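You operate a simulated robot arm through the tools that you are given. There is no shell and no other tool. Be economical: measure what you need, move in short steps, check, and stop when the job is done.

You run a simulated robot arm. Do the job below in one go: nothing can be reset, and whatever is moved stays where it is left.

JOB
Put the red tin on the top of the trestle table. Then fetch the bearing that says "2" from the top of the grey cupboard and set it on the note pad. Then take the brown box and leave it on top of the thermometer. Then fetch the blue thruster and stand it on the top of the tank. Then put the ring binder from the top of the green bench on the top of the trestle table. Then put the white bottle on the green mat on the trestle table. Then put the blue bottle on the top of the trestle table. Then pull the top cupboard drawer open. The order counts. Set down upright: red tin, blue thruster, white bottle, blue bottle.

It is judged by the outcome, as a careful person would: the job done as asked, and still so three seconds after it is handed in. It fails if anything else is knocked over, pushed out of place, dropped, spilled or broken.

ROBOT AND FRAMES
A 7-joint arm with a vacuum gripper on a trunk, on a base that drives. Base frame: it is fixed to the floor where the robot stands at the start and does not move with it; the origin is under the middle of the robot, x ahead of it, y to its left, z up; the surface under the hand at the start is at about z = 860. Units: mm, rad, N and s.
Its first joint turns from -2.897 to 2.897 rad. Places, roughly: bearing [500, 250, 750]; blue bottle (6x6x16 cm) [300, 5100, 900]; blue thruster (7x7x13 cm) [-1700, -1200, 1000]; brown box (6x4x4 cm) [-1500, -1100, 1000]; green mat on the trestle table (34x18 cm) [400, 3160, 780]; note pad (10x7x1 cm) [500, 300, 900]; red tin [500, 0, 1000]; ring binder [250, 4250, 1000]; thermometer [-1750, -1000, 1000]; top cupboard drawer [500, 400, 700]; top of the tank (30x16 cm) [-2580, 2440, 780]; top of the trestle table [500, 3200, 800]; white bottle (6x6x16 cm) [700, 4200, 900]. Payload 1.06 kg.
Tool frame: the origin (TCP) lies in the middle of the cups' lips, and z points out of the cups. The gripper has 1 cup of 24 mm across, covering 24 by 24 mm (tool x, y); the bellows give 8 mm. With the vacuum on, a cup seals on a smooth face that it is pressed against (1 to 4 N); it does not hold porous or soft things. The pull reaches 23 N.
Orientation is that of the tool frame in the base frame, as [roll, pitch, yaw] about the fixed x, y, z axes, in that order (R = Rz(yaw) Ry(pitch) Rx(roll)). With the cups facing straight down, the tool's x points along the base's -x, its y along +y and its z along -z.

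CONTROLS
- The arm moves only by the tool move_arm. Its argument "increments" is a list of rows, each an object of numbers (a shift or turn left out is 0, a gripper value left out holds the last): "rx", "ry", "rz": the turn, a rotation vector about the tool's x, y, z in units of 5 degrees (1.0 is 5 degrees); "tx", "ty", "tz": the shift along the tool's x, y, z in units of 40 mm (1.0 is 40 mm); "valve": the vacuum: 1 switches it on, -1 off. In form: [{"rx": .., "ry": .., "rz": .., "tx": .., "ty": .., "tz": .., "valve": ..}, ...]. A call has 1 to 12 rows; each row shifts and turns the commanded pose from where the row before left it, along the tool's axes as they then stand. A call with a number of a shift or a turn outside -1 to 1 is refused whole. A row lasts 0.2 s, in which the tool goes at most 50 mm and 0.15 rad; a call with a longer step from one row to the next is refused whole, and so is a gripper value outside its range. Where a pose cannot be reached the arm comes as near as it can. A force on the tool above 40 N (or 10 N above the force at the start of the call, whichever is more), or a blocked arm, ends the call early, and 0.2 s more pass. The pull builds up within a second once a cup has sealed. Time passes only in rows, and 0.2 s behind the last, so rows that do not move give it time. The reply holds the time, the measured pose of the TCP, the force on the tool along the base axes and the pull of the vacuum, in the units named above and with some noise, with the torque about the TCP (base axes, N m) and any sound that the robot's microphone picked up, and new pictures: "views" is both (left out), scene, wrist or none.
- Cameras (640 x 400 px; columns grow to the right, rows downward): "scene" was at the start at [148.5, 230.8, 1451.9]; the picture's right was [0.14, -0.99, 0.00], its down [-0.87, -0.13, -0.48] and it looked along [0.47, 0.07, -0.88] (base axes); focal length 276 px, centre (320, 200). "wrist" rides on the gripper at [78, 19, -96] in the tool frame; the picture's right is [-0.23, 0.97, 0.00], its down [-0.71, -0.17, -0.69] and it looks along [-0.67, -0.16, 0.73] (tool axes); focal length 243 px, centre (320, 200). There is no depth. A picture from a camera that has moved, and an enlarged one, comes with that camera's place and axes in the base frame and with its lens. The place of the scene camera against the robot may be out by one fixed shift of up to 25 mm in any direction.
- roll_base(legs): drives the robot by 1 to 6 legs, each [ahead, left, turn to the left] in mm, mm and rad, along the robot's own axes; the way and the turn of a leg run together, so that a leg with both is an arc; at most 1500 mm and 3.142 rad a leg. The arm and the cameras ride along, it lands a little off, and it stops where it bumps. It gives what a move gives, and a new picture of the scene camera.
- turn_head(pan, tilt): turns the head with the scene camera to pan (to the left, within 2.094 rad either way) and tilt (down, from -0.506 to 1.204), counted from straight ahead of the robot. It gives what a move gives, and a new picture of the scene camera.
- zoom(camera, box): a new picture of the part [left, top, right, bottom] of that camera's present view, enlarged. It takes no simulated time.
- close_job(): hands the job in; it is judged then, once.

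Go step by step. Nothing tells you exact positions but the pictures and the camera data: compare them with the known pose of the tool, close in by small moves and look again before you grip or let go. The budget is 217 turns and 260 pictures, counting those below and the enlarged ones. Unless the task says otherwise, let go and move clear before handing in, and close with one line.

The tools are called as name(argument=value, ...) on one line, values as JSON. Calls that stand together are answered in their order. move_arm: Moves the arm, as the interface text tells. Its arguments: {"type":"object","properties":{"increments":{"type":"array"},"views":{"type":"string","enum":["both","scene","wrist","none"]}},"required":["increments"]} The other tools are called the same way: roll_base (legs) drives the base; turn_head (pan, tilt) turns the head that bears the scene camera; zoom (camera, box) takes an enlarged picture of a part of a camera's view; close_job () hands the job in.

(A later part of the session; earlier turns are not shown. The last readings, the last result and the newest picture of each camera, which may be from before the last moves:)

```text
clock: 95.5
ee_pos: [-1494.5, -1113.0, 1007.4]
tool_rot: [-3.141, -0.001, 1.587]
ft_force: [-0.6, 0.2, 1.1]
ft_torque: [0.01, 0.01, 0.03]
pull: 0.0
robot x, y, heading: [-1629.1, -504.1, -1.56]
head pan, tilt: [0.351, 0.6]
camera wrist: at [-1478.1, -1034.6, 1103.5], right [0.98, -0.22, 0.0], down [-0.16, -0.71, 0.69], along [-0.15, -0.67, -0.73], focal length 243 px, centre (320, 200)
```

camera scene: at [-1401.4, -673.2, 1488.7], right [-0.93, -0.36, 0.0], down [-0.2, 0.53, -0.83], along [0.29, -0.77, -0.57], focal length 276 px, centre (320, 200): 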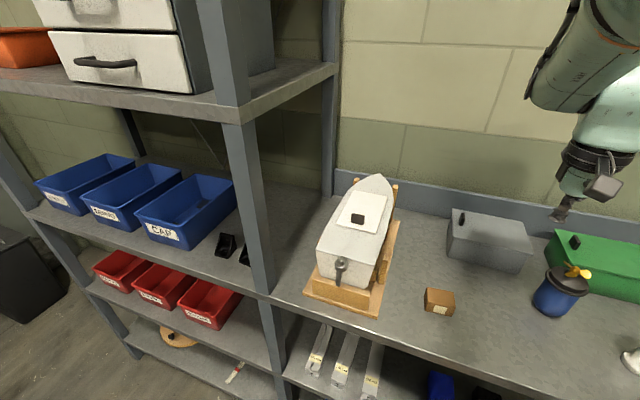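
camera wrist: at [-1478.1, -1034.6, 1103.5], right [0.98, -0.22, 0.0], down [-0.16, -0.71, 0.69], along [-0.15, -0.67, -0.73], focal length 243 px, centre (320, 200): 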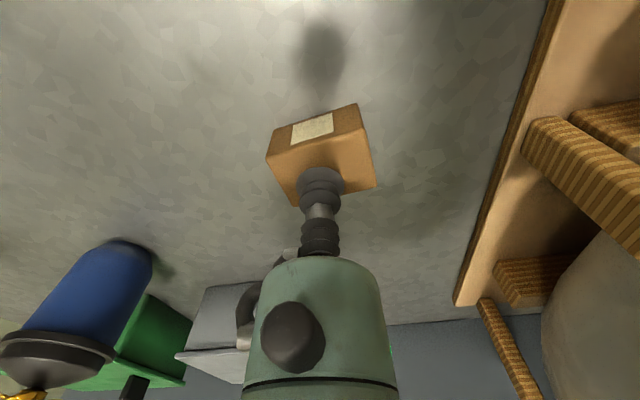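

Not quite touching; pressing a few mm more.

move_arm(increments=[{"tz": 0.1}, {"tz": 0.1}, {}, {}], views="none")

```text
clock: 96.5
ee_pos: [-1494.2, -1113.2, 998.8]
tool_rot: [-3.141, 0.0, 1.587]
ft_force: [0.1, 0.0, -0.3]
ft_torque: [-0.01, -0.02, 0.01]
pull: 0.0
robot x, y, heading: [-1628.0, -506.5, -1.56]
head pan, tilt: [0.351, 0.6]
```

move_arm(increments=[{"tz": 0.1}, {}, {"tz": 0.1}, {}, {}], views="wrist")

```text
clock: 97.7
ee_pos: [-1494.6, -1112.9, 990.3]
tool_rot: [-3.141, 0.001, 1.587]
ft_force: [2.6, -3.5, 7.6]
ft_torque: [-0.02, 0.0, -0.02]
pull: 23.2
robot x, y, heading: [-1627.8, -503.4, -1.555]
head pan, tilt: [0.351, 0.6]
camera wrist: at [-1478.5, -1034.0, 1087.6], right [0.98, -0.22, 0.0], down [-0.16, -0.71, 0.69], along [-0.15, -0.67, -0.73], focal length 243 px, centre (320, 200)
```

wrist: 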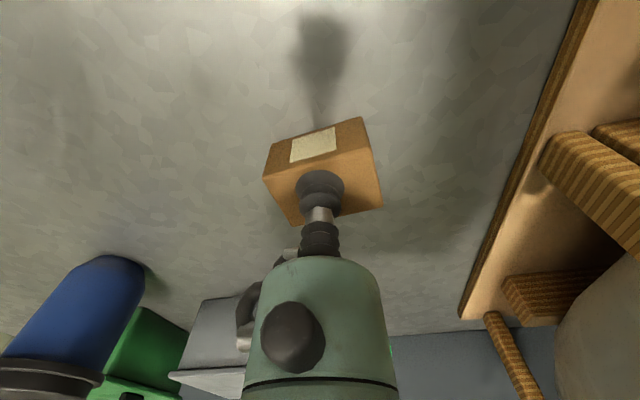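

Box held. Lifting high and moving over the thermometer.

move_arm(increments=[{"tz": -0.5}, {"tz": -1}, {"tz": -1}, {"tz": -1}, {"tz": -1}, {"tz": -1}, {"ty": -1}, {"ty": -1}, {"ty": -1}, {"ty": -1}, {"ty": -1}, {"ty": -1}], views="none")

move_arm(increments=[{"ty": -1}, {"ty": -1}, {}], views="both")

```text
clock: 100.3
ee_pos: [-1733.9, -1117.8, 1212.8]
tool_rot: [3.141, 0.0, 1.588]
ft_force: [0.9, 0.4, -1.6]
ft_torque: [0.02, -0.03, -0.01]
pull: 22.5
robot x, y, heading: [-1628.0, -503.8, -1.557]
head pan, tilt: [0.351, 0.6]
```

```text
clock: 101.1
ee_pos: [-1815.2, -1117.9, 1211.5]
tool_rot: [3.141, -0.002, 1.585]
ft_force: [0.7, 0.4, -0.7]
ft_torque: [0.02, 0.04, 0.0]
pull: 22.9
robot x, y, heading: [-1629.0, -504.2, -1.557]
head pan, tilt: [0.351, 0.6]
camera scene: at [-1401.4, -673.1, 1488.7], right [-0.93, -0.36, 0.0], down [-0.2, 0.53, -0.83], along [0.29, -0.77, -0.56], focal length 276 px, centre (320, 200)
camera wrist: at [-1798.8, -1039.1, 1307.6], right [0.98, -0.22, 0.0], down [-0.16, -0.71, 0.69], along [-0.15, -0.67, -0.73], focal length 243 px, centre (320, 200)
```

scene: 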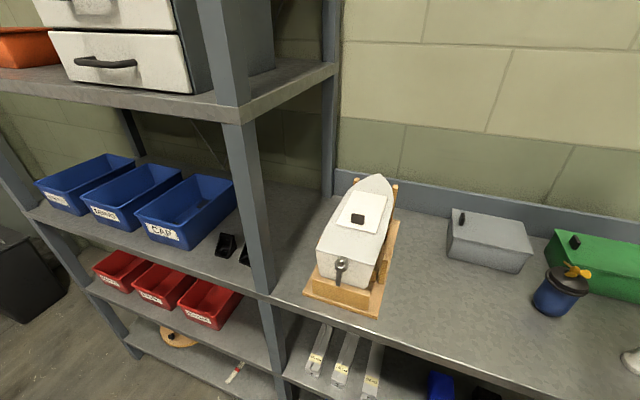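
wrist: 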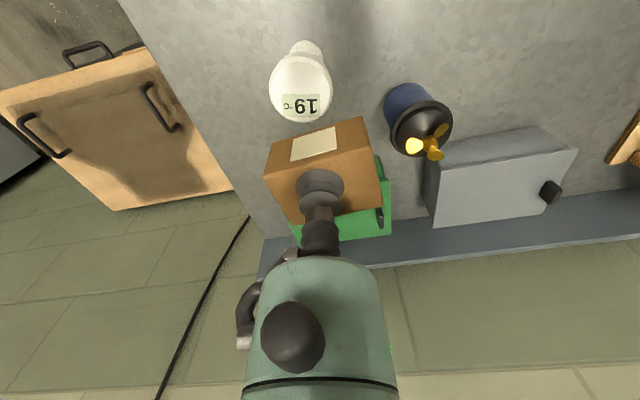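

Thermometer top refined to (-1834, -1114, 1072). Aligning and descending to just above.

move_arm(increments=[{"ty": -0.52, "tx": 0.1}, {"tz": 1}, {"tz": 0.9}, {}], views="wrist")

```text
clock: 102.1
ee_pos: [-1836.4, -1113.7, 1135.0]
tool_rot: [3.141, 0.001, 1.588]
ft_force: [0.0, -0.1, -1.2]
ft_torque: [0.02, -0.01, 0.0]
pull: 23.2
robot x, y, heading: [-1629.4, -504.8, -1.553]
head pan, tilt: [0.351, 0.6]
camera wrist: at [-1819.4, -1034.6, 1229.5], right [0.98, -0.22, 0.0], down [-0.16, -0.71, 0.69], along [-0.15, -0.67, -0.73], focal length 243 px, centre (320, 200)
```

wrist: 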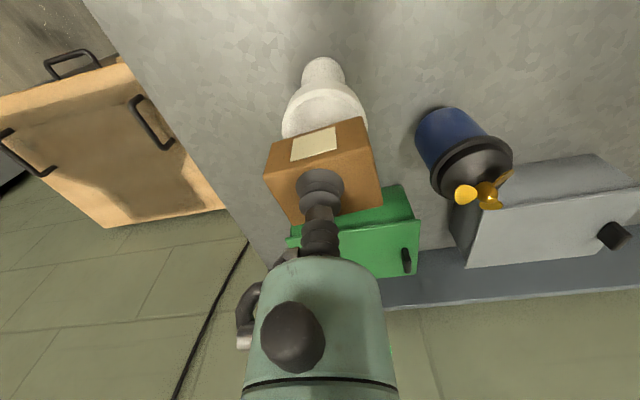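

Aligned. Lowering gently onto the thermometer.

move_arm(increments=[{"tz": 0.2}, {"tz": 0.1}, {"tz": 0.08}, {}], views="none")

```text
clock: 103.1
ee_pos: [-1836.4, -1112.1, 1120.2]
tool_rot: [3.141, -0.001, 1.587]
ft_force: [0.7, 0.4, -0.7]
ft_torque: [0.01, 0.0, 0.0]
pull: 22.7
robot x, y, heading: [-1631.5, -507.3, -1.553]
head pan, tilt: [0.351, 0.6]
```

move_arm(increments=[{"tz": 0.07}, {"tz": 0.05}, {}], views="wrist")

```text
clock: 103.9
ee_pos: [-1835.9, -1115.0, 1115.8]
tool_rot: [-3.141, 0.0, 1.587]
ft_force: [0.0, -0.5, -0.4]
ft_torque: [-0.04, 0.0, -0.03]
pull: 22.5
robot x, y, heading: [-1629.2, -500.8, -1.557]
head pan, tilt: [0.351, 0.6]
camera wrist: at [-1819.9, -1034.7, 1211.2], right [0.98, -0.22, 0.0], down [-0.16, -0.71, 0.69], along [-0.15, -0.67, -0.73], focal length 243 px, centre (320, 200)
```

wrist: 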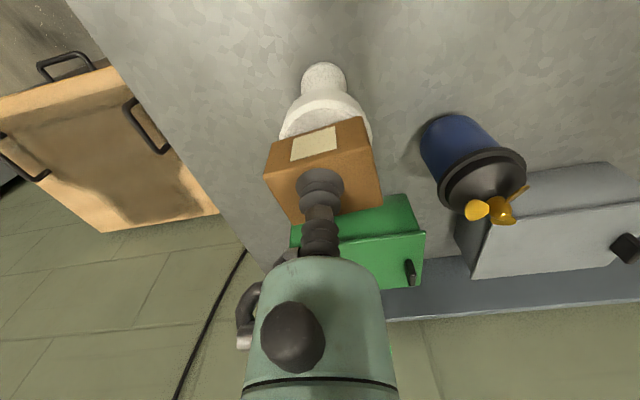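

move_arm(increments=[{"tz": 0.06}, {"tz": 0.05}, {}], views="none")

```text
clock: 104.7
ee_pos: [-1836.1, -1112.6, 1110.4]
tool_rot: [-3.141, -0.001, 1.585]
ft_force: [0.7, -0.2, -1.0]
ft_torque: [0.01, 0.01, 0.03]
pull: 23.1
robot x, y, heading: [-1629.2, -507.6, -1.553]
head pan, tilt: [0.351, 0.6]
```

move_arm(increments=[{"tz": 0.05}, {"tz": 0.05}, {}], views="wrist")

```text
clock: 105.5
ee_pos: [-1835.0, -1112.5, 1106.8]
tool_rot: [3.141, 0.003, 1.586]
ft_force: [-1.3, -0.2, 14.0]
ft_torque: [0.0, 0.05, 0.0]
pull: 23.5
robot x, y, heading: [-1628.4, -503.9, -1.556]
head pan, tilt: [0.351, 0.6]
camera wrist: at [-1819.2, -1034.6, 1203.4], right [0.98, -0.22, 0.0], down [-0.16, -0.71, 0.69], along [-0.15, -0.67, -0.73], focal length 243 px, centre (320, 200)
```

wrist: 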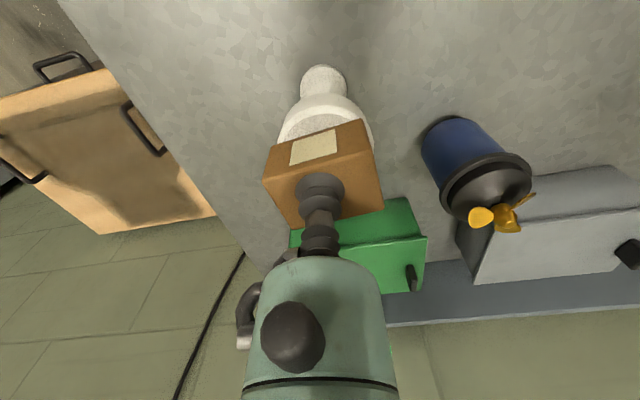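

Contact. Easing up slightly, releasing and lifting straight up.

move_arm(increments=[{"tz": -0.06}, {"valve": -1}, {}, {}, {}, {"tz": -0.15}, {"tz": -0.4}, {"tz": -1}, {"tz": -1}, {"tz": -0.5}, {}], views="wrist")

```text
clock: 107.9
ee_pos: [-1837.8, -1113.5, 1232.3]
tool_rot: [-3.141, 0.0, 1.586]
ft_force: [0.8, 1.6, 0.2]
ft_torque: [-0.01, 0.0, 0.02]
pull: 0.1
robot x, y, heading: [-1625.1, -505.1, -1.556]
head pan, tilt: [0.351, 0.6]
camera wrist: at [-1821.4, -1035.0, 1328.2], right [0.98, -0.22, 0.0], down [-0.16, -0.71, 0.69], along [-0.15, -0.67, -0.73], focal length 243 px, centre (320, 200)
```

wrist: 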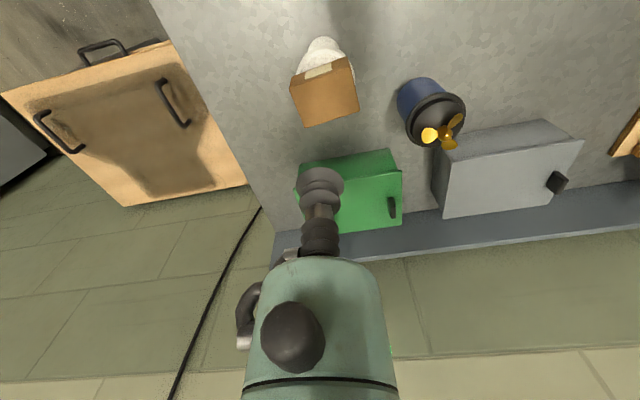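

The box rests on the thermometer. Moving toward the thruster for a close look at its top.

move_arm(increments=[{"ty": 1, "tx": -0.4}, {"ty": 1, "tx": -0.4}, {"ty": 1, "tx": -0.4}, {"tx": -0.7}, {}], views="wrist")

zoom(camera="wrist", box=[270, 40, 390, 170])

zoom(camera="scene", box=[500, 230, 640, 340])

```text
clock: 109.1
ee_pos: [-1713.6, -1186.2, 1233.2]
tool_rot: [-3.14, -0.001, 1.586]
ft_force: [0.2, 0.2, 0.4]
ft_torque: [0.0, 0.04, -0.01]
pull: 0.1
robot x, y, heading: [-1628.3, -501.6, -1.555]
head pan, tilt: [0.351, 0.6]
camera wrist: at [-1698.1, -1107.6, 1328.7], right [0.98, -0.22, 0.0], down [-0.16, -0.71, 0.69], along [-0.15, -0.67, -0.73], focal length 243 px, centre (320, 200)
```

wrist: 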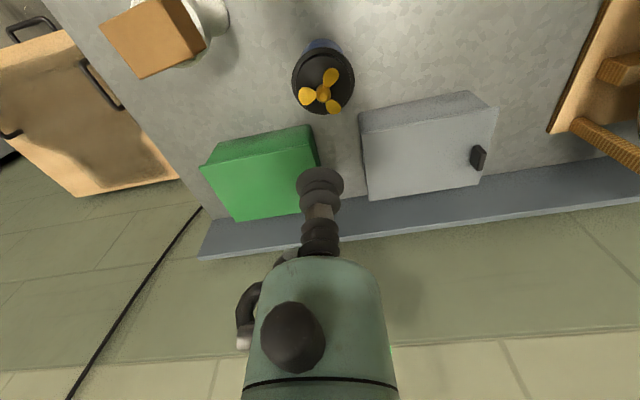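

```text
3.08 times, centred on (330, 105) of wrist
camera zoom: at [-1698.1, -1107.6, 1328.7], right [0.98, -0.22, 0.0], down [-0.16, -0.71, 0.69], along [-0.15, -0.67, -0.73], focal length 746 px, centre (289, 492)
```

zoom: 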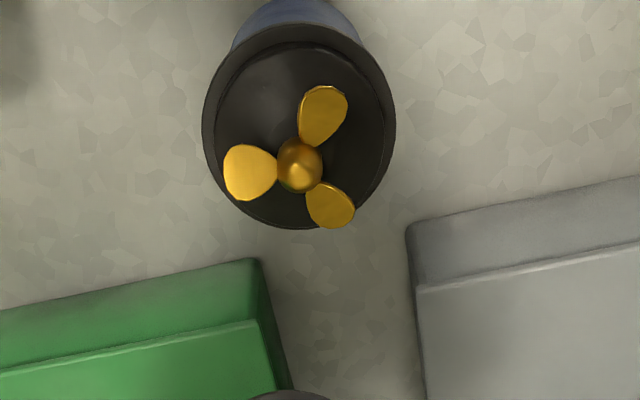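

```text
3.64 times, centred on (570, 285) of scene
camera zoom: at [-1401.4, -673.0, 1488.7], right [-0.93, -0.36, 0.0], down [-0.2, 0.53, -0.83], along [0.29, -0.77, -0.56], focal length 1004 px, centre (-589, -109)
```

zoom: 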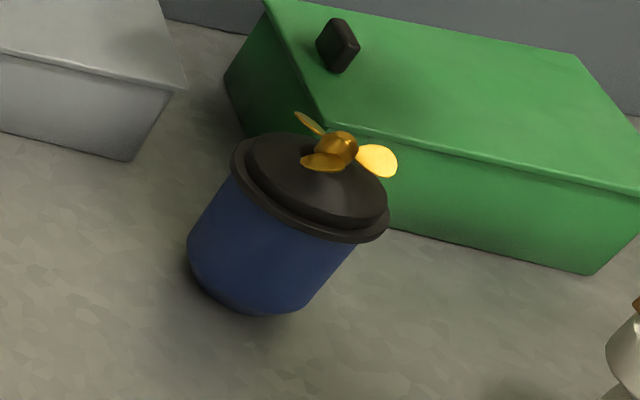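

The propeller hub sits at the lid's centre, near (-1713, -1194), top about z=1080. I'll try a gentle contact from directly above first, descending to just above.

move_arm(increments=[{"tx": -0.2}, {"tz": 1}, {"tz": 1}, {"tz": 1}, {}], views="wrist")

zoom(camera="scene", box=[500, 200, 640, 340])

```text
clock: 110.3
ee_pos: [-1714.5, -1194.4, 1112.2]
tool_rot: [3.142, 0.0, 1.586]
ft_force: [-0.2, -0.2, -0.3]
ft_torque: [0.01, -0.02, 0.02]
pull: 0.0
robot x, y, heading: [-1629.5, -503.1, -1.558]
head pan, tilt: [0.351, 0.6]
camera wrist: at [-1698.4, -1116.5, 1208.0], right [0.98, -0.22, 0.0], down [-0.16, -0.71, 0.69], along [-0.15, -0.67, -0.73], focal length 243 px, centre (320, 200)
```

wrist: 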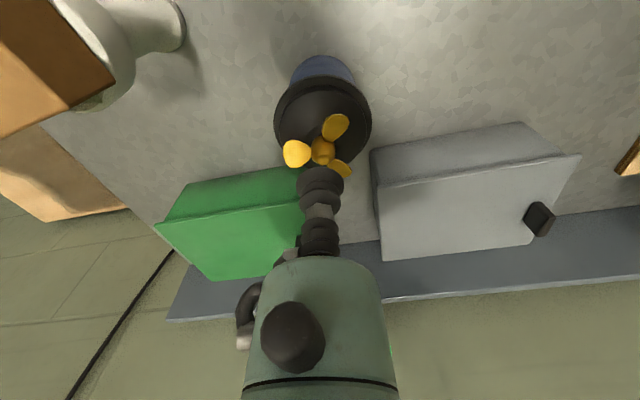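

```text
2.86 times, centred on (570, 270) of scene
camera zoom: at [-1401.4, -673.0, 1488.7], right [-0.93, -0.36, 0.0], down [-0.2, 0.53, -0.83], along [0.29, -0.77, -0.56], focal length 789 px, centre (-394, 0)
```

zoom: 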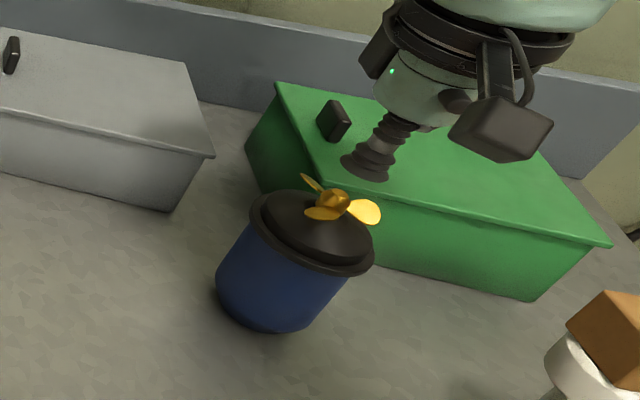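

Testing a light contact on the hub with vacuum on.

move_arm(increments=[{"tz": 0.5, "valve": 1}, {"tz": 0.12}, {"tz": 0.1}, {}], views="none")

```text
clock: 111.3
ee_pos: [-1715.7, -1194.6, 1083.4]
tool_rot: [3.141, 0.001, 1.586]
ft_force: [-3.1, 0.6, 13.3]
ft_torque: [-0.04, 0.05, 0.01]
pull: 22.6
robot x, y, heading: [-1631.0, -506.4, -1.554]
head pan, tilt: [0.351, 0.6]
```

It sealed on top. Lifting carefully.

move_arm(increments=[{"tz": -0.3}, {"tz": -0.5}, {"tz": -1}, {"tz": -1}, {"tz": -1}, {}], views="both")

```text
clock: 112.7
ee_pos: [-1715.9, -1198.3, 1234.8]
tool_rot: [3.141, 0.0, 1.588]
ft_force: [0.5, 0.8, -3.8]
ft_torque: [0.0, 0.07, -0.01]
pull: 23.5
robot x, y, heading: [-1624.5, -503.7, -1.556]
head pan, tilt: [0.351, 0.6]
camera scene: at [-1401.4, -673.3, 1488.7], right [-0.93, -0.36, 0.0], down [-0.2, 0.53, -0.82], along [0.29, -0.77, -0.57], focal length 276 px, centre (320, 200)
camera wrist: at [-1698.4, -1119.0, 1330.4], right [0.98, -0.22, 0.0], down [-0.16, -0.71, 0.69], along [-0.15, -0.67, -0.73], focal length 243 px, centre (320, 200)
```

scene: 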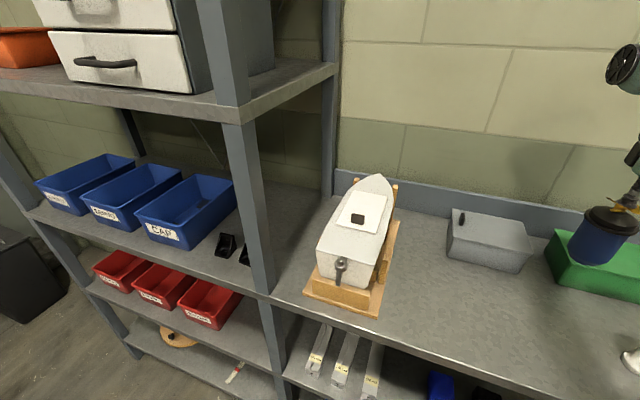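
wrist: 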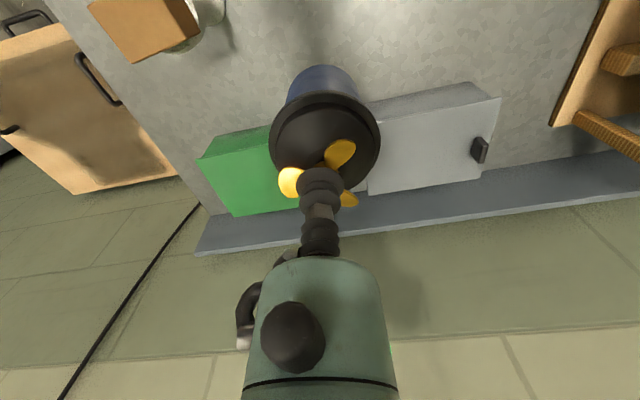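

The thruster is held upright. Backing off and turning toward the tank.

roll_base(legs=[[-800, 0, 0], [0, 0, -2.75]])

turn_head(pan=0.3, tilt=0.4)

```text
clock: 123.5
ee_pos: [-1821.1, 969.5, 1234.1]
tool_rot: [-3.141, -0.001, -1.172]
ft_force: [1.1, 0.1, -2.9]
ft_torque: [0.01, -0.01, -0.02]
pull: 23.3
robot x, y, heading: [-1642.3, 295.3, 1.971]
head pan, tilt: [0.351, 0.6]
camera scene: at [-1950.0, 381.8, 1488.7], right [0.73, 0.68, 0.0], down [0.39, -0.41, -0.83], along [-0.56, 0.6, -0.57], focal length 276 px, centre (320, 200)
```

scene: 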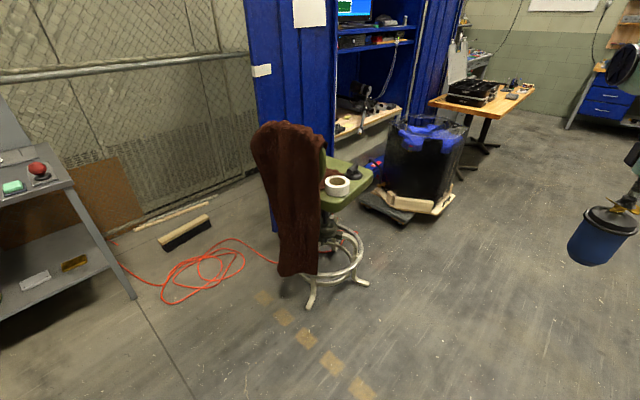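

```text
clock: 124.2
ee_pos: [-1821.8, 970.4, 1234.1]
tool_rot: [-3.141, -0.001, -1.172]
ft_force: [0.4, -0.9, -2.3]
ft_torque: [0.01, -0.01, 0.01]
pull: 23.1
robot x, y, heading: [-1638.8, 296.1, 1.968]
head pan, tilt: [0.3, 0.4]
camera scene: at [-1949.4, 388.0, 1506.9], right [0.77, 0.64, 0.0], down [0.25, -0.3, -0.92], along [-0.59, 0.7, -0.39], focal length 276 px, centre (320, 200)
```

scene: 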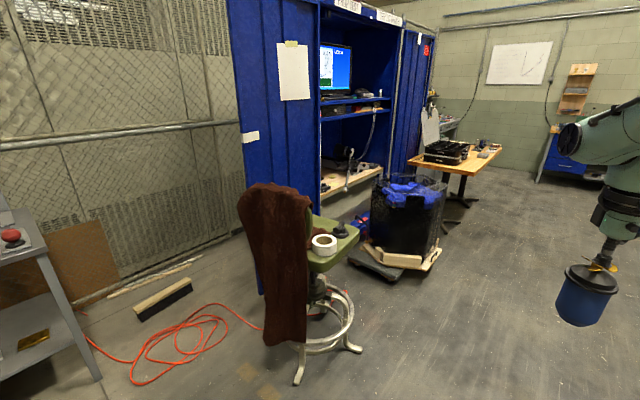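

Zooming on the tank area.

zoom(camera="scene", box=[330, 130, 510, 290])

```text
2.50 times, centred on (420, 210) of scene
camera zoom: at [-1949.4, 388.0, 1506.9], right [0.77, 0.64, 0.0], down [0.25, -0.3, -0.92], along [-0.59, 0.7, -0.39], focal length 690 px, centre (70, 175)
```

zoom: 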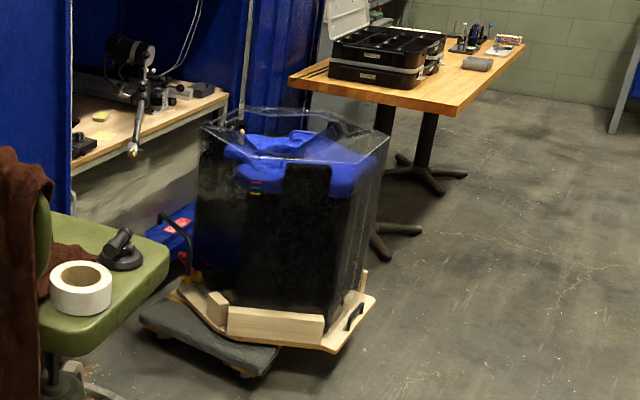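

The tank is the hexagonal transparent vessel. I'll drive up beside it on the free floor and look down at its top.

roll_base(legs=[[0, 0, -0.4], [1400, 0, 0], [0, 0, 0.85]])

turn_head(pan=0.2, tilt=0.6)

```text
clock: 134.5
ee_pos: [-2068.0, 2200.6, 1234.5]
tool_rot: [-3.141, 0.0, -0.741]
ft_force: [-0.2, 0.6, -3.1]
ft_torque: [-0.04, 0.0, 0.02]
pull: 22.4
robot x, y, heading: [-1626.4, 1662.9, 2.406]
head pan, tilt: [0.3, 0.4]
camera scene: at [-1938.4, 1626.1, 1506.9], right [0.43, 0.9, 0.0], down [0.35, -0.17, -0.92], along [-0.83, 0.39, -0.39], focal length 276 px, centre (320, 200)
```

scene: 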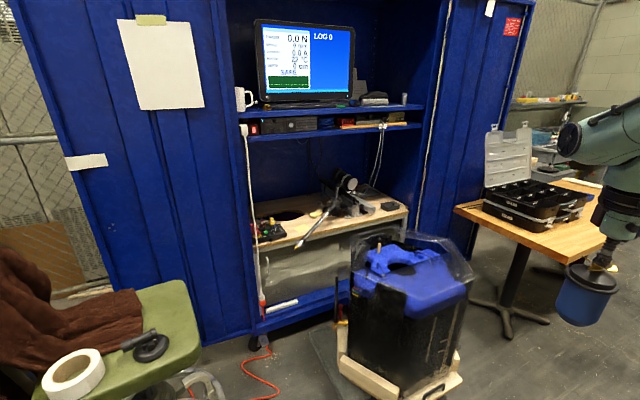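

```text
clock: 135.2
ee_pos: [-2067.5, 2200.0, 1232.3]
tool_rot: [-3.142, 0.0, -0.74]
ft_force: [-0.5, 0.3, -3.4]
ft_torque: [0.02, -0.03, 0.02]
pull: 22.6
robot x, y, heading: [-1626.9, 1663.6, 2.403]
head pan, tilt: [0.201, 0.6]
camera scene: at [-1930.4, 1632.0, 1488.8], right [0.51, 0.86, 0.0], down [0.48, -0.29, -0.83], along [-0.71, 0.42, -0.56], focal length 276 px, centre (320, 200)
```

scene: 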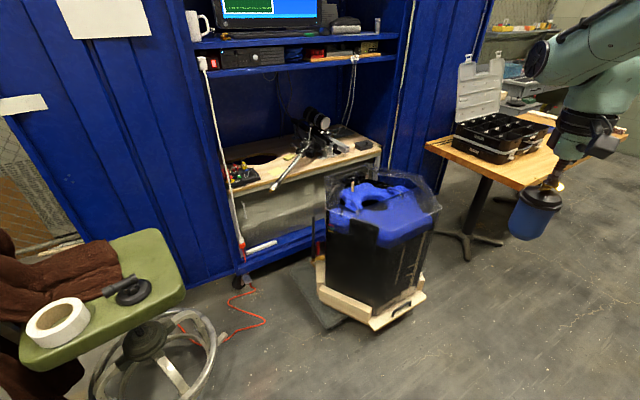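

zoom(camera="scene", box=[300, 160, 460, 340])

```text
2.22 times, centred on (380, 250) of scene
camera zoom: at [-1930.4, 1632.0, 1488.8], right [0.51, 0.86, 0.0], down [0.48, -0.29, -0.83], along [-0.71, 0.42, -0.56], focal length 613 px, centre (187, 89)
```

zoom: 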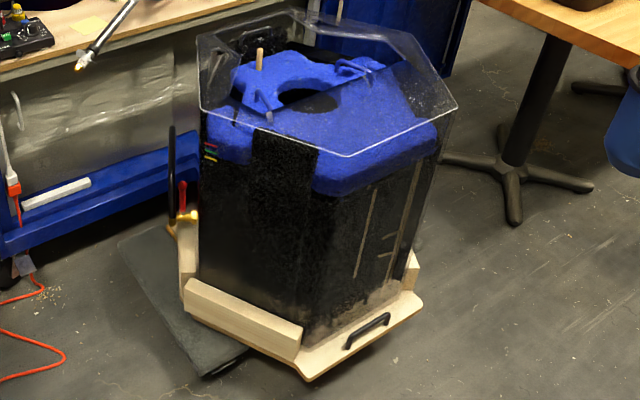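

The target region is the flat blue area on the near side of the tank top. I'll drive ~470 mm closer with the thruster held well above.

roll_base(legs=[[0, 0, 0.05], [460, 0, 0]])

move_arm(increments=[{}], views="wrist")

turn_head(pan=0.0, tilt=0.9)

```text
clock: 138.4
ee_pos: [-2445.1, 2471.7, 1233.4]
tool_rot: [3.141, 0.0, -0.692]
ft_force: [-0.3, -1.0, -3.7]
ft_torque: [-0.03, 0.01, 0.01]
pull: 22.9
robot x, y, heading: [-1975.2, 1957.0, 2.45]
head pan, tilt: [0.201, 0.6]
camera scene: at [-2281.3, 1911.1, 1488.7], right [0.47, 0.88, 0.0], down [0.5, -0.27, -0.82], along [-0.73, 0.39, -0.57], focal length 276 px, centre (320, 200)
```

scene: 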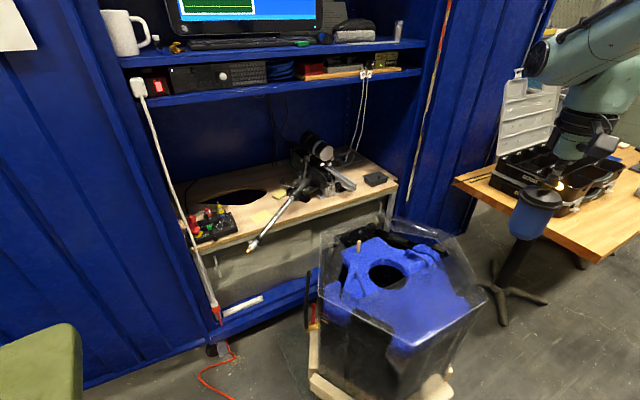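

```text
clock: 138.8
ee_pos: [-2445.7, 2471.2, 1234.7]
tool_rot: [3.141, 0.001, -0.693]
ft_force: [-0.4, 0.1, -3.6]
ft_torque: [0.0, -0.01, -0.03]
pull: 22.6
robot x, y, heading: [-1973.2, 1953.8, 2.445]
head pan, tilt: [0.201, 0.6]
camera wrist: at [-2399.3, 2406.8, 1329.9], right [-0.8, -0.6, 0.0], down [-0.44, 0.58, 0.69], along [-0.41, 0.55, -0.73], focal length 243 px, centre (320, 200)
```

wrist: 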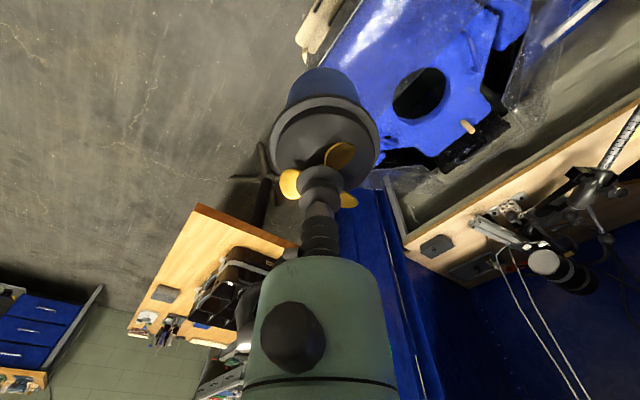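

```text
clock: 139.6
ee_pos: [-2445.7, 2470.0, 1233.7]
tool_rot: [3.141, 0.002, -0.693]
ft_force: [-0.3, -0.1, -2.7]
ft_torque: [-0.05, -0.05, 0.0]
pull: 22.5
robot x, y, heading: [-1976.9, 1954.2, 2.449]
head pan, tilt: [0.0, 0.901]
camera scene: at [-2261.5, 1917.5, 1464.0], right [0.64, 0.77, 0.0], down [0.6, -0.5, -0.62], along [-0.48, 0.4, -0.78], focal length 276 px, centre (320, 200)
```

scene: 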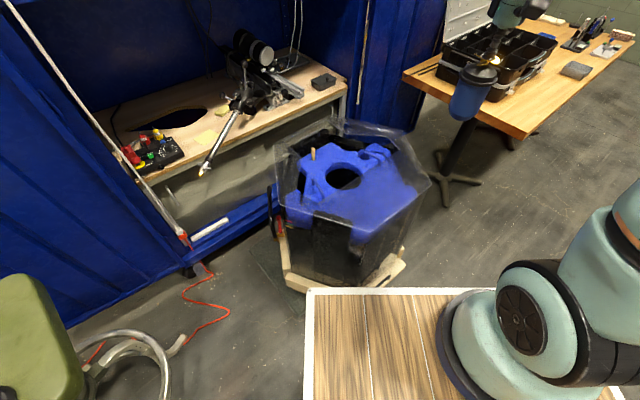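

zoom(camera="scene", box=[260, 105, 450, 295])

zoom(camera="wrist", box=[280, 0, 640, 225])

```text
2.11 times, centred on (355, 200) of scene
camera zoom: at [-2261.5, 1917.5, 1464.0], right [0.64, 0.77, 0.0], down [0.6, -0.5, -0.62], along [-0.48, 0.4, -0.78], focal length 581 px, centre (246, 200)
```

zoom: 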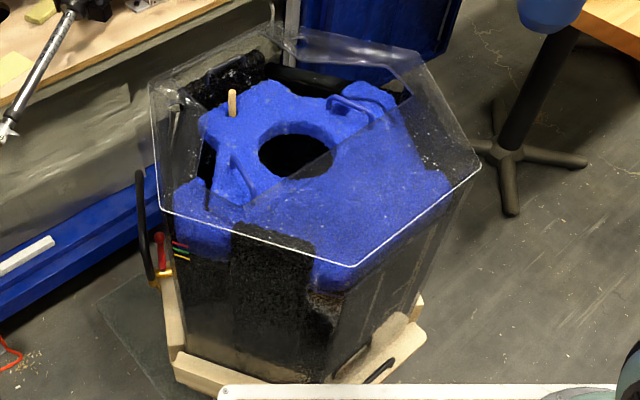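

```text
1.78 times, centred on (460, 112) of wrist
camera zoom: at [-2399.3, 2406.8, 1330.0], right [-0.8, -0.6, 0.0], down [-0.44, 0.58, 0.69], along [-0.41, 0.55, -0.73], focal length 431 px, centre (71, 356)
```

zoom: 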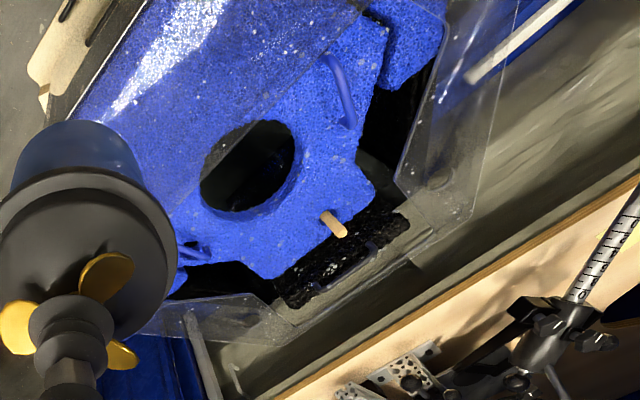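

A clear half-lid covers the near part of the tank (x from -2657 to -2495). I'll move above its centre, (-2577, 2443), and descend partway.

move_arm(increments=[{"tx": -0.7, "ty": 0.86}, {"tx": -0.7, "ty": 0.86}, {"tx": -0.68, "ty": 0.86}, {"tz": 1}, {"tz": 1}, {"tz": 1}, {"tz": 1}, {"tz": 1}, {}], views="both")

```text
clock: 141.6
ee_pos: [-2574.9, 2448.2, 1034.5]
tool_rot: [3.141, 0.0, -0.694]
ft_force: [0.5, 0.2, -3.2]
ft_torque: [-0.01, 0.01, 0.01]
pull: 22.5
robot x, y, heading: [-1978.2, 1956.7, 2.448]
head pan, tilt: [0.0, 0.901]
camera scene: at [-2261.4, 1917.4, 1463.9], right [0.64, 0.77, 0.0], down [0.6, -0.5, -0.62], along [-0.48, 0.4, -0.78], focal length 276 px, centre (320, 200)
camera wrist: at [-2527.9, 2383.2, 1130.6], right [-0.8, -0.6, 0.0], down [-0.44, 0.58, 0.69], along [-0.41, 0.55, -0.73], focal length 243 px, centre (320, 200)
```

scene: 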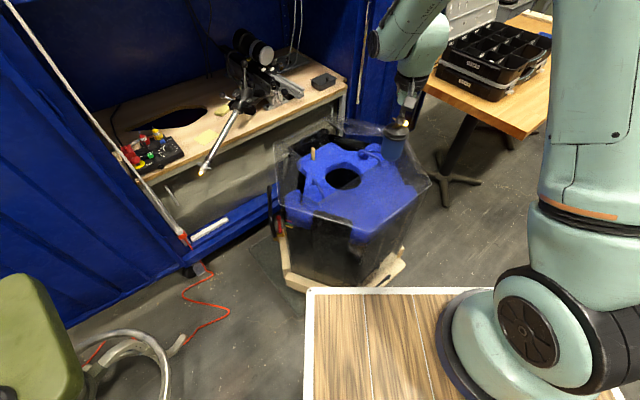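
wrist: 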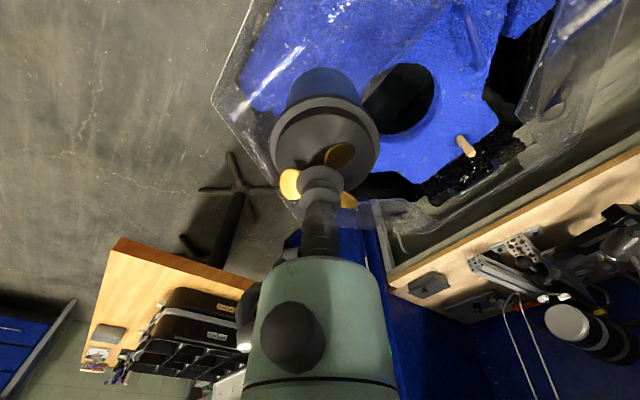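

Position over the lid is good. Descending to near contact.

move_arm(increments=[{"tz": 1}, {"tz": 1}, {"tz": 0.6}, {}], views="wrist")

```text
clock: 142.6
ee_pos: [-2575.2, 2445.6, 929.1]
tool_rot: [3.141, 0.001, -0.693]
ft_force: [0.4, -1.0, -3.1]
ft_torque: [0.02, 0.01, 0.0]
pull: 23.3
robot x, y, heading: [-1976.5, 1954.7, 2.45]
head pan, tilt: [0.0, 0.901]
camera wrist: at [-2527.6, 2381.6, 1024.9], right [-0.8, -0.6, 0.0], down [-0.44, 0.58, 0.69], along [-0.41, 0.55, -0.73], focal length 243 px, centre (320, 200)
```

wrist: 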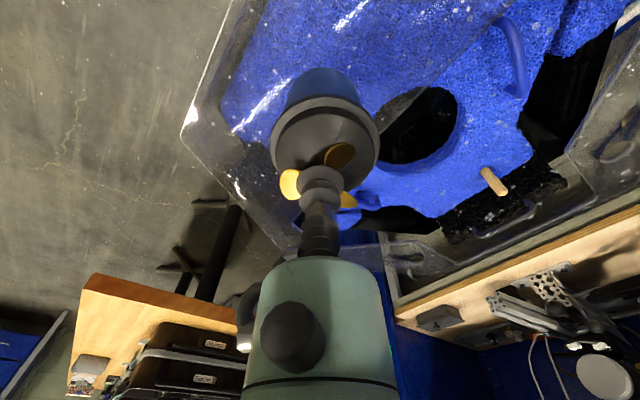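

move_arm(increments=[{"tz": 0.2}, {"tz": 0.1}, {"tz": 0.1}, {}], views="none")

```text
clock: 143.6
ee_pos: [-2575.5, 2443.6, 914.0]
tool_rot: [-3.14, 0.001, -0.693]
ft_force: [-0.1, -0.1, -3.5]
ft_torque: [-0.01, 0.02, 0.0]
pull: 23.2
robot x, y, heading: [-1975.8, 1954.1, 2.452]
head pan, tilt: [0.0, 0.901]
```

move_arm(increments=[{"tz": 0.08}, {"tz": 0.05}, {}], views="wrist")

```text
clock: 144.4
ee_pos: [-2576.7, 2444.0, 906.7]
tool_rot: [3.141, 0.002, -0.693]
ft_force: [0.8, 0.9, -3.0]
ft_torque: [-0.01, 0.0, 0.04]
pull: 22.8
robot x, y, heading: [-1974.3, 1954.9, 2.446]
head pan, tilt: [0.0, 0.901]
camera wrist: at [-2529.9, 2380.3, 1004.1], right [-0.8, -0.6, 0.0], down [-0.44, 0.58, 0.69], along [-0.41, 0.55, -0.73], focal length 243 px, centre (320, 200)
```

wrist: 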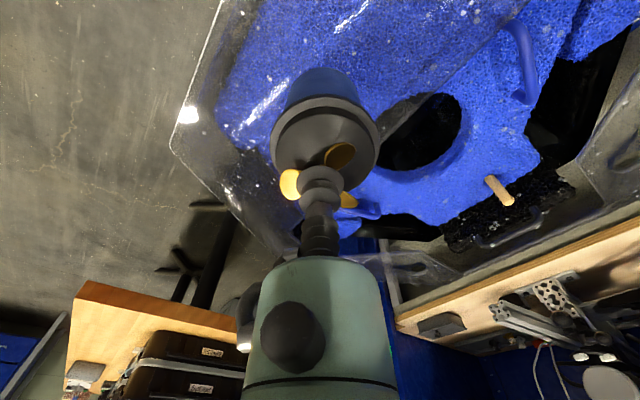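

move_arm(increments=[{"tz": 0.06}, {"tz": 0.05}, {}], views="none")

```text
clock: 145.2
ee_pos: [-2576.9, 2446.1, 904.1]
tool_rot: [3.141, 0.001, -0.692]
ft_force: [0.1, 0.4, -3.4]
ft_torque: [-0.02, 0.0, -0.01]
pull: 23.1
robot x, y, heading: [-1976.9, 1956.0, 2.45]
head pan, tilt: [0.0, 0.901]
```

move_arm(increments=[{"tz": 0.06}, {"tz": 0.06}, {}], views="none")

```text
clock: 146.0
ee_pos: [-2576.0, 2445.4, 899.5]
tool_rot: [-3.141, 0.001, -0.694]
ft_force: [-0.5, -0.6, -3.0]
ft_torque: [0.0, 0.0, 0.0]
pull: 22.8
robot x, y, heading: [-1974.7, 1951.7, 2.448]
head pan, tilt: [0.0, 0.901]
```

move_arm(increments=[{"tz": 0.07}, {"tz": 0.06}, {}], views="both")

zoom(camera="scene", box=[330, 60, 450, 240])

```text
clock: 146.8
ee_pos: [-2575.2, 2444.8, 894.7]
tool_rot: [3.141, 0.002, -0.693]
ft_force: [2.5, 0.9, 13.7]
ft_torque: [-0.03, 0.03, -0.04]
pull: 22.8
robot x, y, heading: [-1975.3, 1958.5, 2.449]
head pan, tilt: [0.0, 0.901]
camera scene: at [-2260.9, 1917.1, 1464.0], right [0.64, 0.77, 0.0], down [0.6, -0.5, -0.62], along [-0.48, 0.4, -0.78], focal length 276 px, centre (320, 200)
camera wrist: at [-2528.6, 2381.0, 990.6], right [-0.8, -0.6, 0.0], down [-0.43, 0.58, 0.69], along [-0.41, 0.55, -0.73], focal length 243 px, centre (320, 200)
```

scene: 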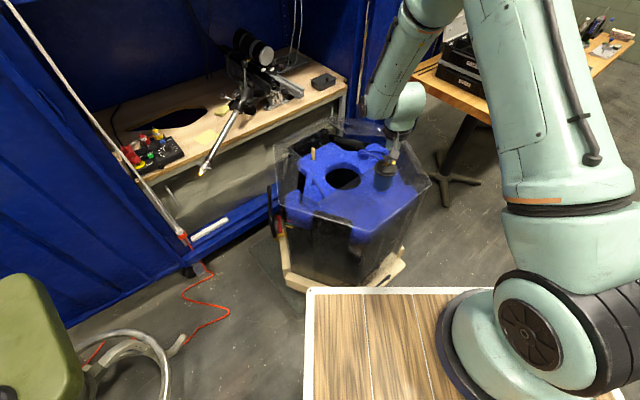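
wrist: 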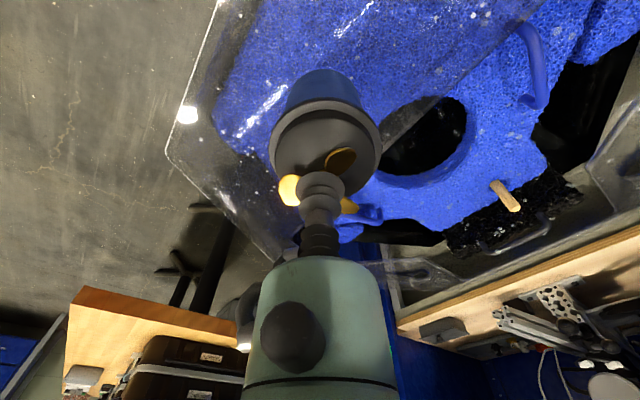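

```text
2.22 times, centred on (390, 150) of scene
camera zoom: at [-2260.9, 1917.1, 1464.0], right [0.64, 0.77, 0.0], down [0.6, -0.5, -0.62], along [-0.48, 0.4, -0.78], focal length 613 px, centre (164, 311)
```

zoom: 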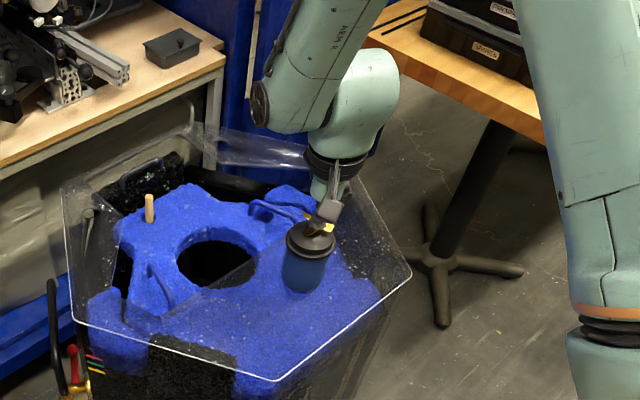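

Contact at last, lid at about z=765. Easing, releasing and lifting.

move_arm(increments=[{"tz": -0.06}, {"valve": -1}, {}, {}, {}, {"tz": -0.15}, {"tz": -0.5}, {"tz": -1}, {"tz": -1}, {"tz": -1}, {}], views="wrist")

zoom(camera="scene", box=[260, 60, 450, 240])

```text
clock: 149.2
ee_pos: [-2578.3, 2447.1, 1042.5]
tool_rot: [-3.141, 0.001, -0.694]
ft_force: [-0.4, 0.3, -1.1]
ft_torque: [0.0, 0.02, 0.01]
pull: 0.0
robot x, y, heading: [-1976.8, 1956.8, 2.446]
head pan, tilt: [0.0, 0.901]
camera wrist: at [-2530.8, 2381.9, 1139.4], right [-0.8, -0.6, 0.0], down [-0.44, 0.58, 0.69], along [-0.41, 0.55, -0.73], focal length 243 px, centre (320, 200)
```

wrist: 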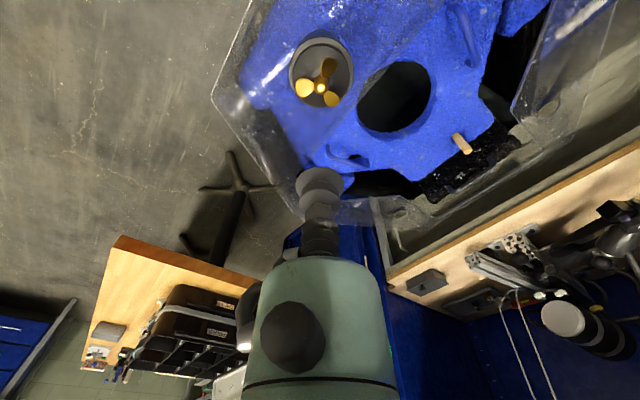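

```text
2.22 times, centred on (355, 150) of scene
camera zoom: at [-2261.5, 1917.5, 1463.9], right [0.64, 0.77, 0.0], down [0.6, -0.5, -0.62], along [-0.48, 0.4, -0.78], focal length 613 px, centre (242, 311)
```

zoom: 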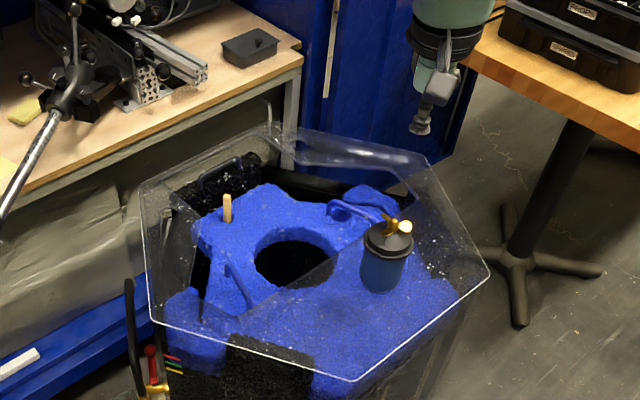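

The thruster stands on the tank. Next, the ring binder on the green bench: retract, back off, and drive there.

move_arm(increments=[{"tz": -1}, {"tz": -1}, {"tz": -1}, {"tx": 1}, {"tx": 1}, {"tx": 1}, {"ty": -0.4}], views="none")

roll_base(legs=[[-450, 0, 0], [0, 0, -2.447], [750, 0, 0], [0, 1400, 0], [0, 1150, 0]])

turn_head(pan=0.1, tilt=0.5)

```text
clock: 150.8
ee_pos: [-2472.4, 2379.7, 1161.1]
tool_rot: [3.141, 0.0, -0.692]
ft_force: [-0.4, -0.1, 0.5]
ft_torque: [0.03, 0.0, 0.03]
pull: 0.1
robot x, y, heading: [-1973.9, 1955.6, 2.451]
head pan, tilt: [0.0, 0.901]
```

```text
clock: 174.9
ee_pos: [-397.2, 4307.4, 1160.9]
tool_rot: [-3.14, 0.0, -3.072]
ft_force: [0.3, -0.5, 0.1]
ft_torque: [0.02, -0.02, -0.07]
pull: 0.0
robot x, y, heading: [-1051.3, 4270.7, 0.064]
head pan, tilt: [0.0, 0.901]
camera scene: at [-905.1, 4504.7, 1463.9], right [0.07, -1.0, 0.0], down [-0.78, -0.05, -0.62], along [0.62, 0.04, -0.78], focal length 276 px, centre (320, 200)
```

scene: 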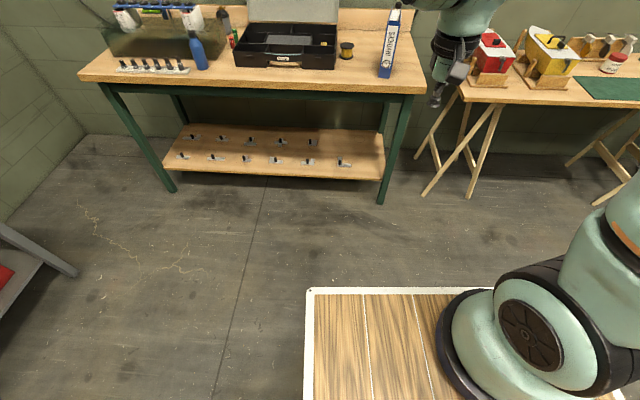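

```text
clock: 175.8
ee_pos: [-397.3, 4307.2, 1161.2]
tool_rot: [3.14, 0.002, -3.073]
ft_force: [0.5, 0.3, -0.4]
ft_torque: [0.03, -0.01, 0.01]
pull: 0.1
robot x, y, heading: [-1049.8, 4268.2, 0.068]
head pan, tilt: [0.099, 0.499]
camera scene: at [-890.7, 4514.7, 1497.7], right [0.17, -0.99, 0.0], down [-0.47, -0.08, -0.88], along [0.87, 0.15, -0.48], focal length 276 px, centre (320, 200)
```

scene: 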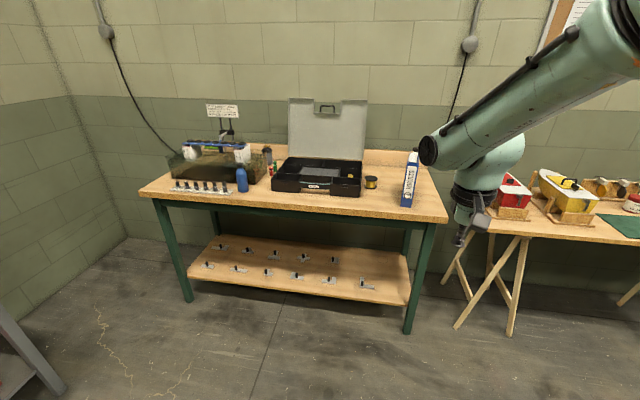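

The ring binder stands upright, spine toward me, near (250–480, 4310), top around z≈1130. I'll raise the arm and approach to look from above.

move_arm(increments=[{"tz": -1}, {"tz": -1}, {"tz": -1}, {"tz": -0.5}], views="none")

roll_base(legs=[[0, 0, -0.067], [600, 0, 0]])

move_arm(increments=[{}], views="wrist")

```text
clock: 176.8
ee_pos: [-396.6, 4306.3, 1301.0]
tool_rot: [-3.141, 0.001, -3.073]
ft_force: [0.3, -0.7, -0.6]
ft_torque: [0.01, 0.03, 0.0]
pull: 0.1
robot x, y, heading: [-1048.1, 4272.7, 0.069]
head pan, tilt: [0.099, 0.499]
```

```text
clock: 180.7
ee_pos: [201.4, 4266.8, 1300.2]
tool_rot: [3.141, -0.001, -3.137]
ft_force: [0.2, 0.0, -0.1]
ft_torque: [0.0, -0.01, 0.04]
pull: 0.0
robot x, y, heading: [-453.5, 4274.8, 0.01]
head pan, tilt: [0.099, 0.499]
camera scene: at [-278.3, 4504.9, 1497.8], right [0.1, -0.99, 0.0], down [-0.48, -0.05, -0.88], along [0.87, 0.09, -0.48], focal length 276 px, centre (320, 200)
```

scene: 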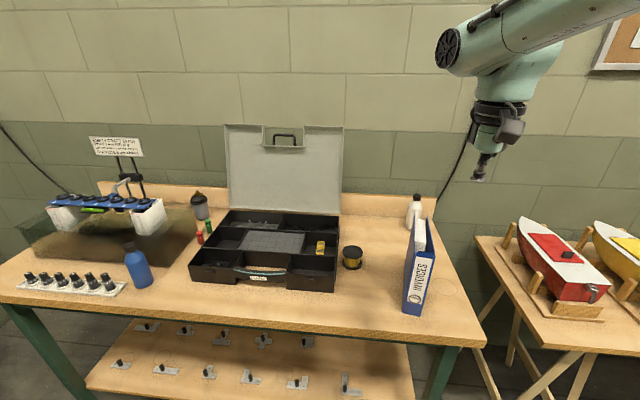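

```text
clock: 181.1
ee_pos: [202.6, 4266.6, 1301.2]
tool_rot: [-3.141, 0.001, -3.137]
ft_force: [0.2, -0.1, 0.4]
ft_torque: [-0.01, 0.0, -0.04]
pull: 0.1
robot x, y, heading: [-453.3, 4274.0, 0.005]
head pan, tilt: [0.099, 0.499]
camera wrist: at [122.3, 4285.1, 1397.0], right [0.23, 0.97, 0.0], down [0.71, -0.17, 0.69], along [0.67, -0.16, -0.73], focal length 243 px, centre (320, 200)
```

wrist: 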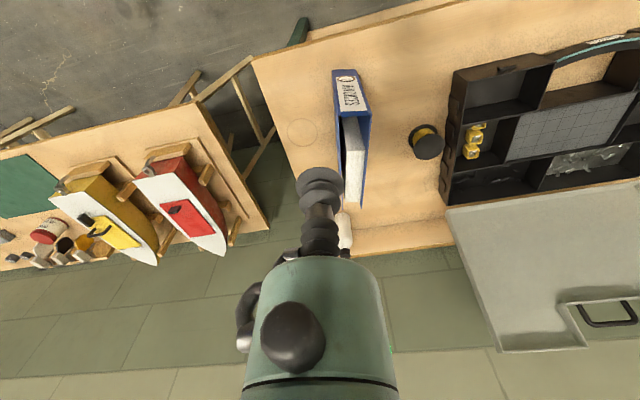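

zoom(camera="wrist", box=[310, 55, 410, 225])

zoom(camera="scene", box=[370, 180, 470, 330])

```text
2.35 times, centred on (360, 140) of wrist
camera zoom: at [122.3, 4285.1, 1397.0], right [0.23, 0.97, 0.0], down [0.71, -0.17, 0.69], along [0.67, -0.16, -0.73], focal length 571 px, centre (226, 341)
```

zoom: 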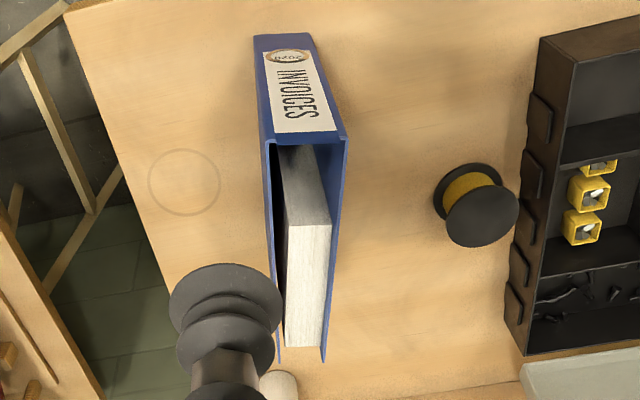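

```text
2.67 times, centred on (420, 255) of scene
camera zoom: at [-278.4, 4504.9, 1497.8], right [0.1, -0.99, 0.0], down [-0.48, -0.05, -0.88], along [0.87, 0.09, -0.48], focal length 736 px, centre (53, 53)
```

zoom: 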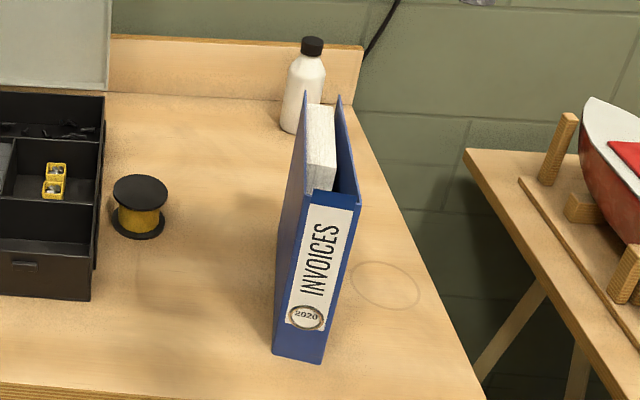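

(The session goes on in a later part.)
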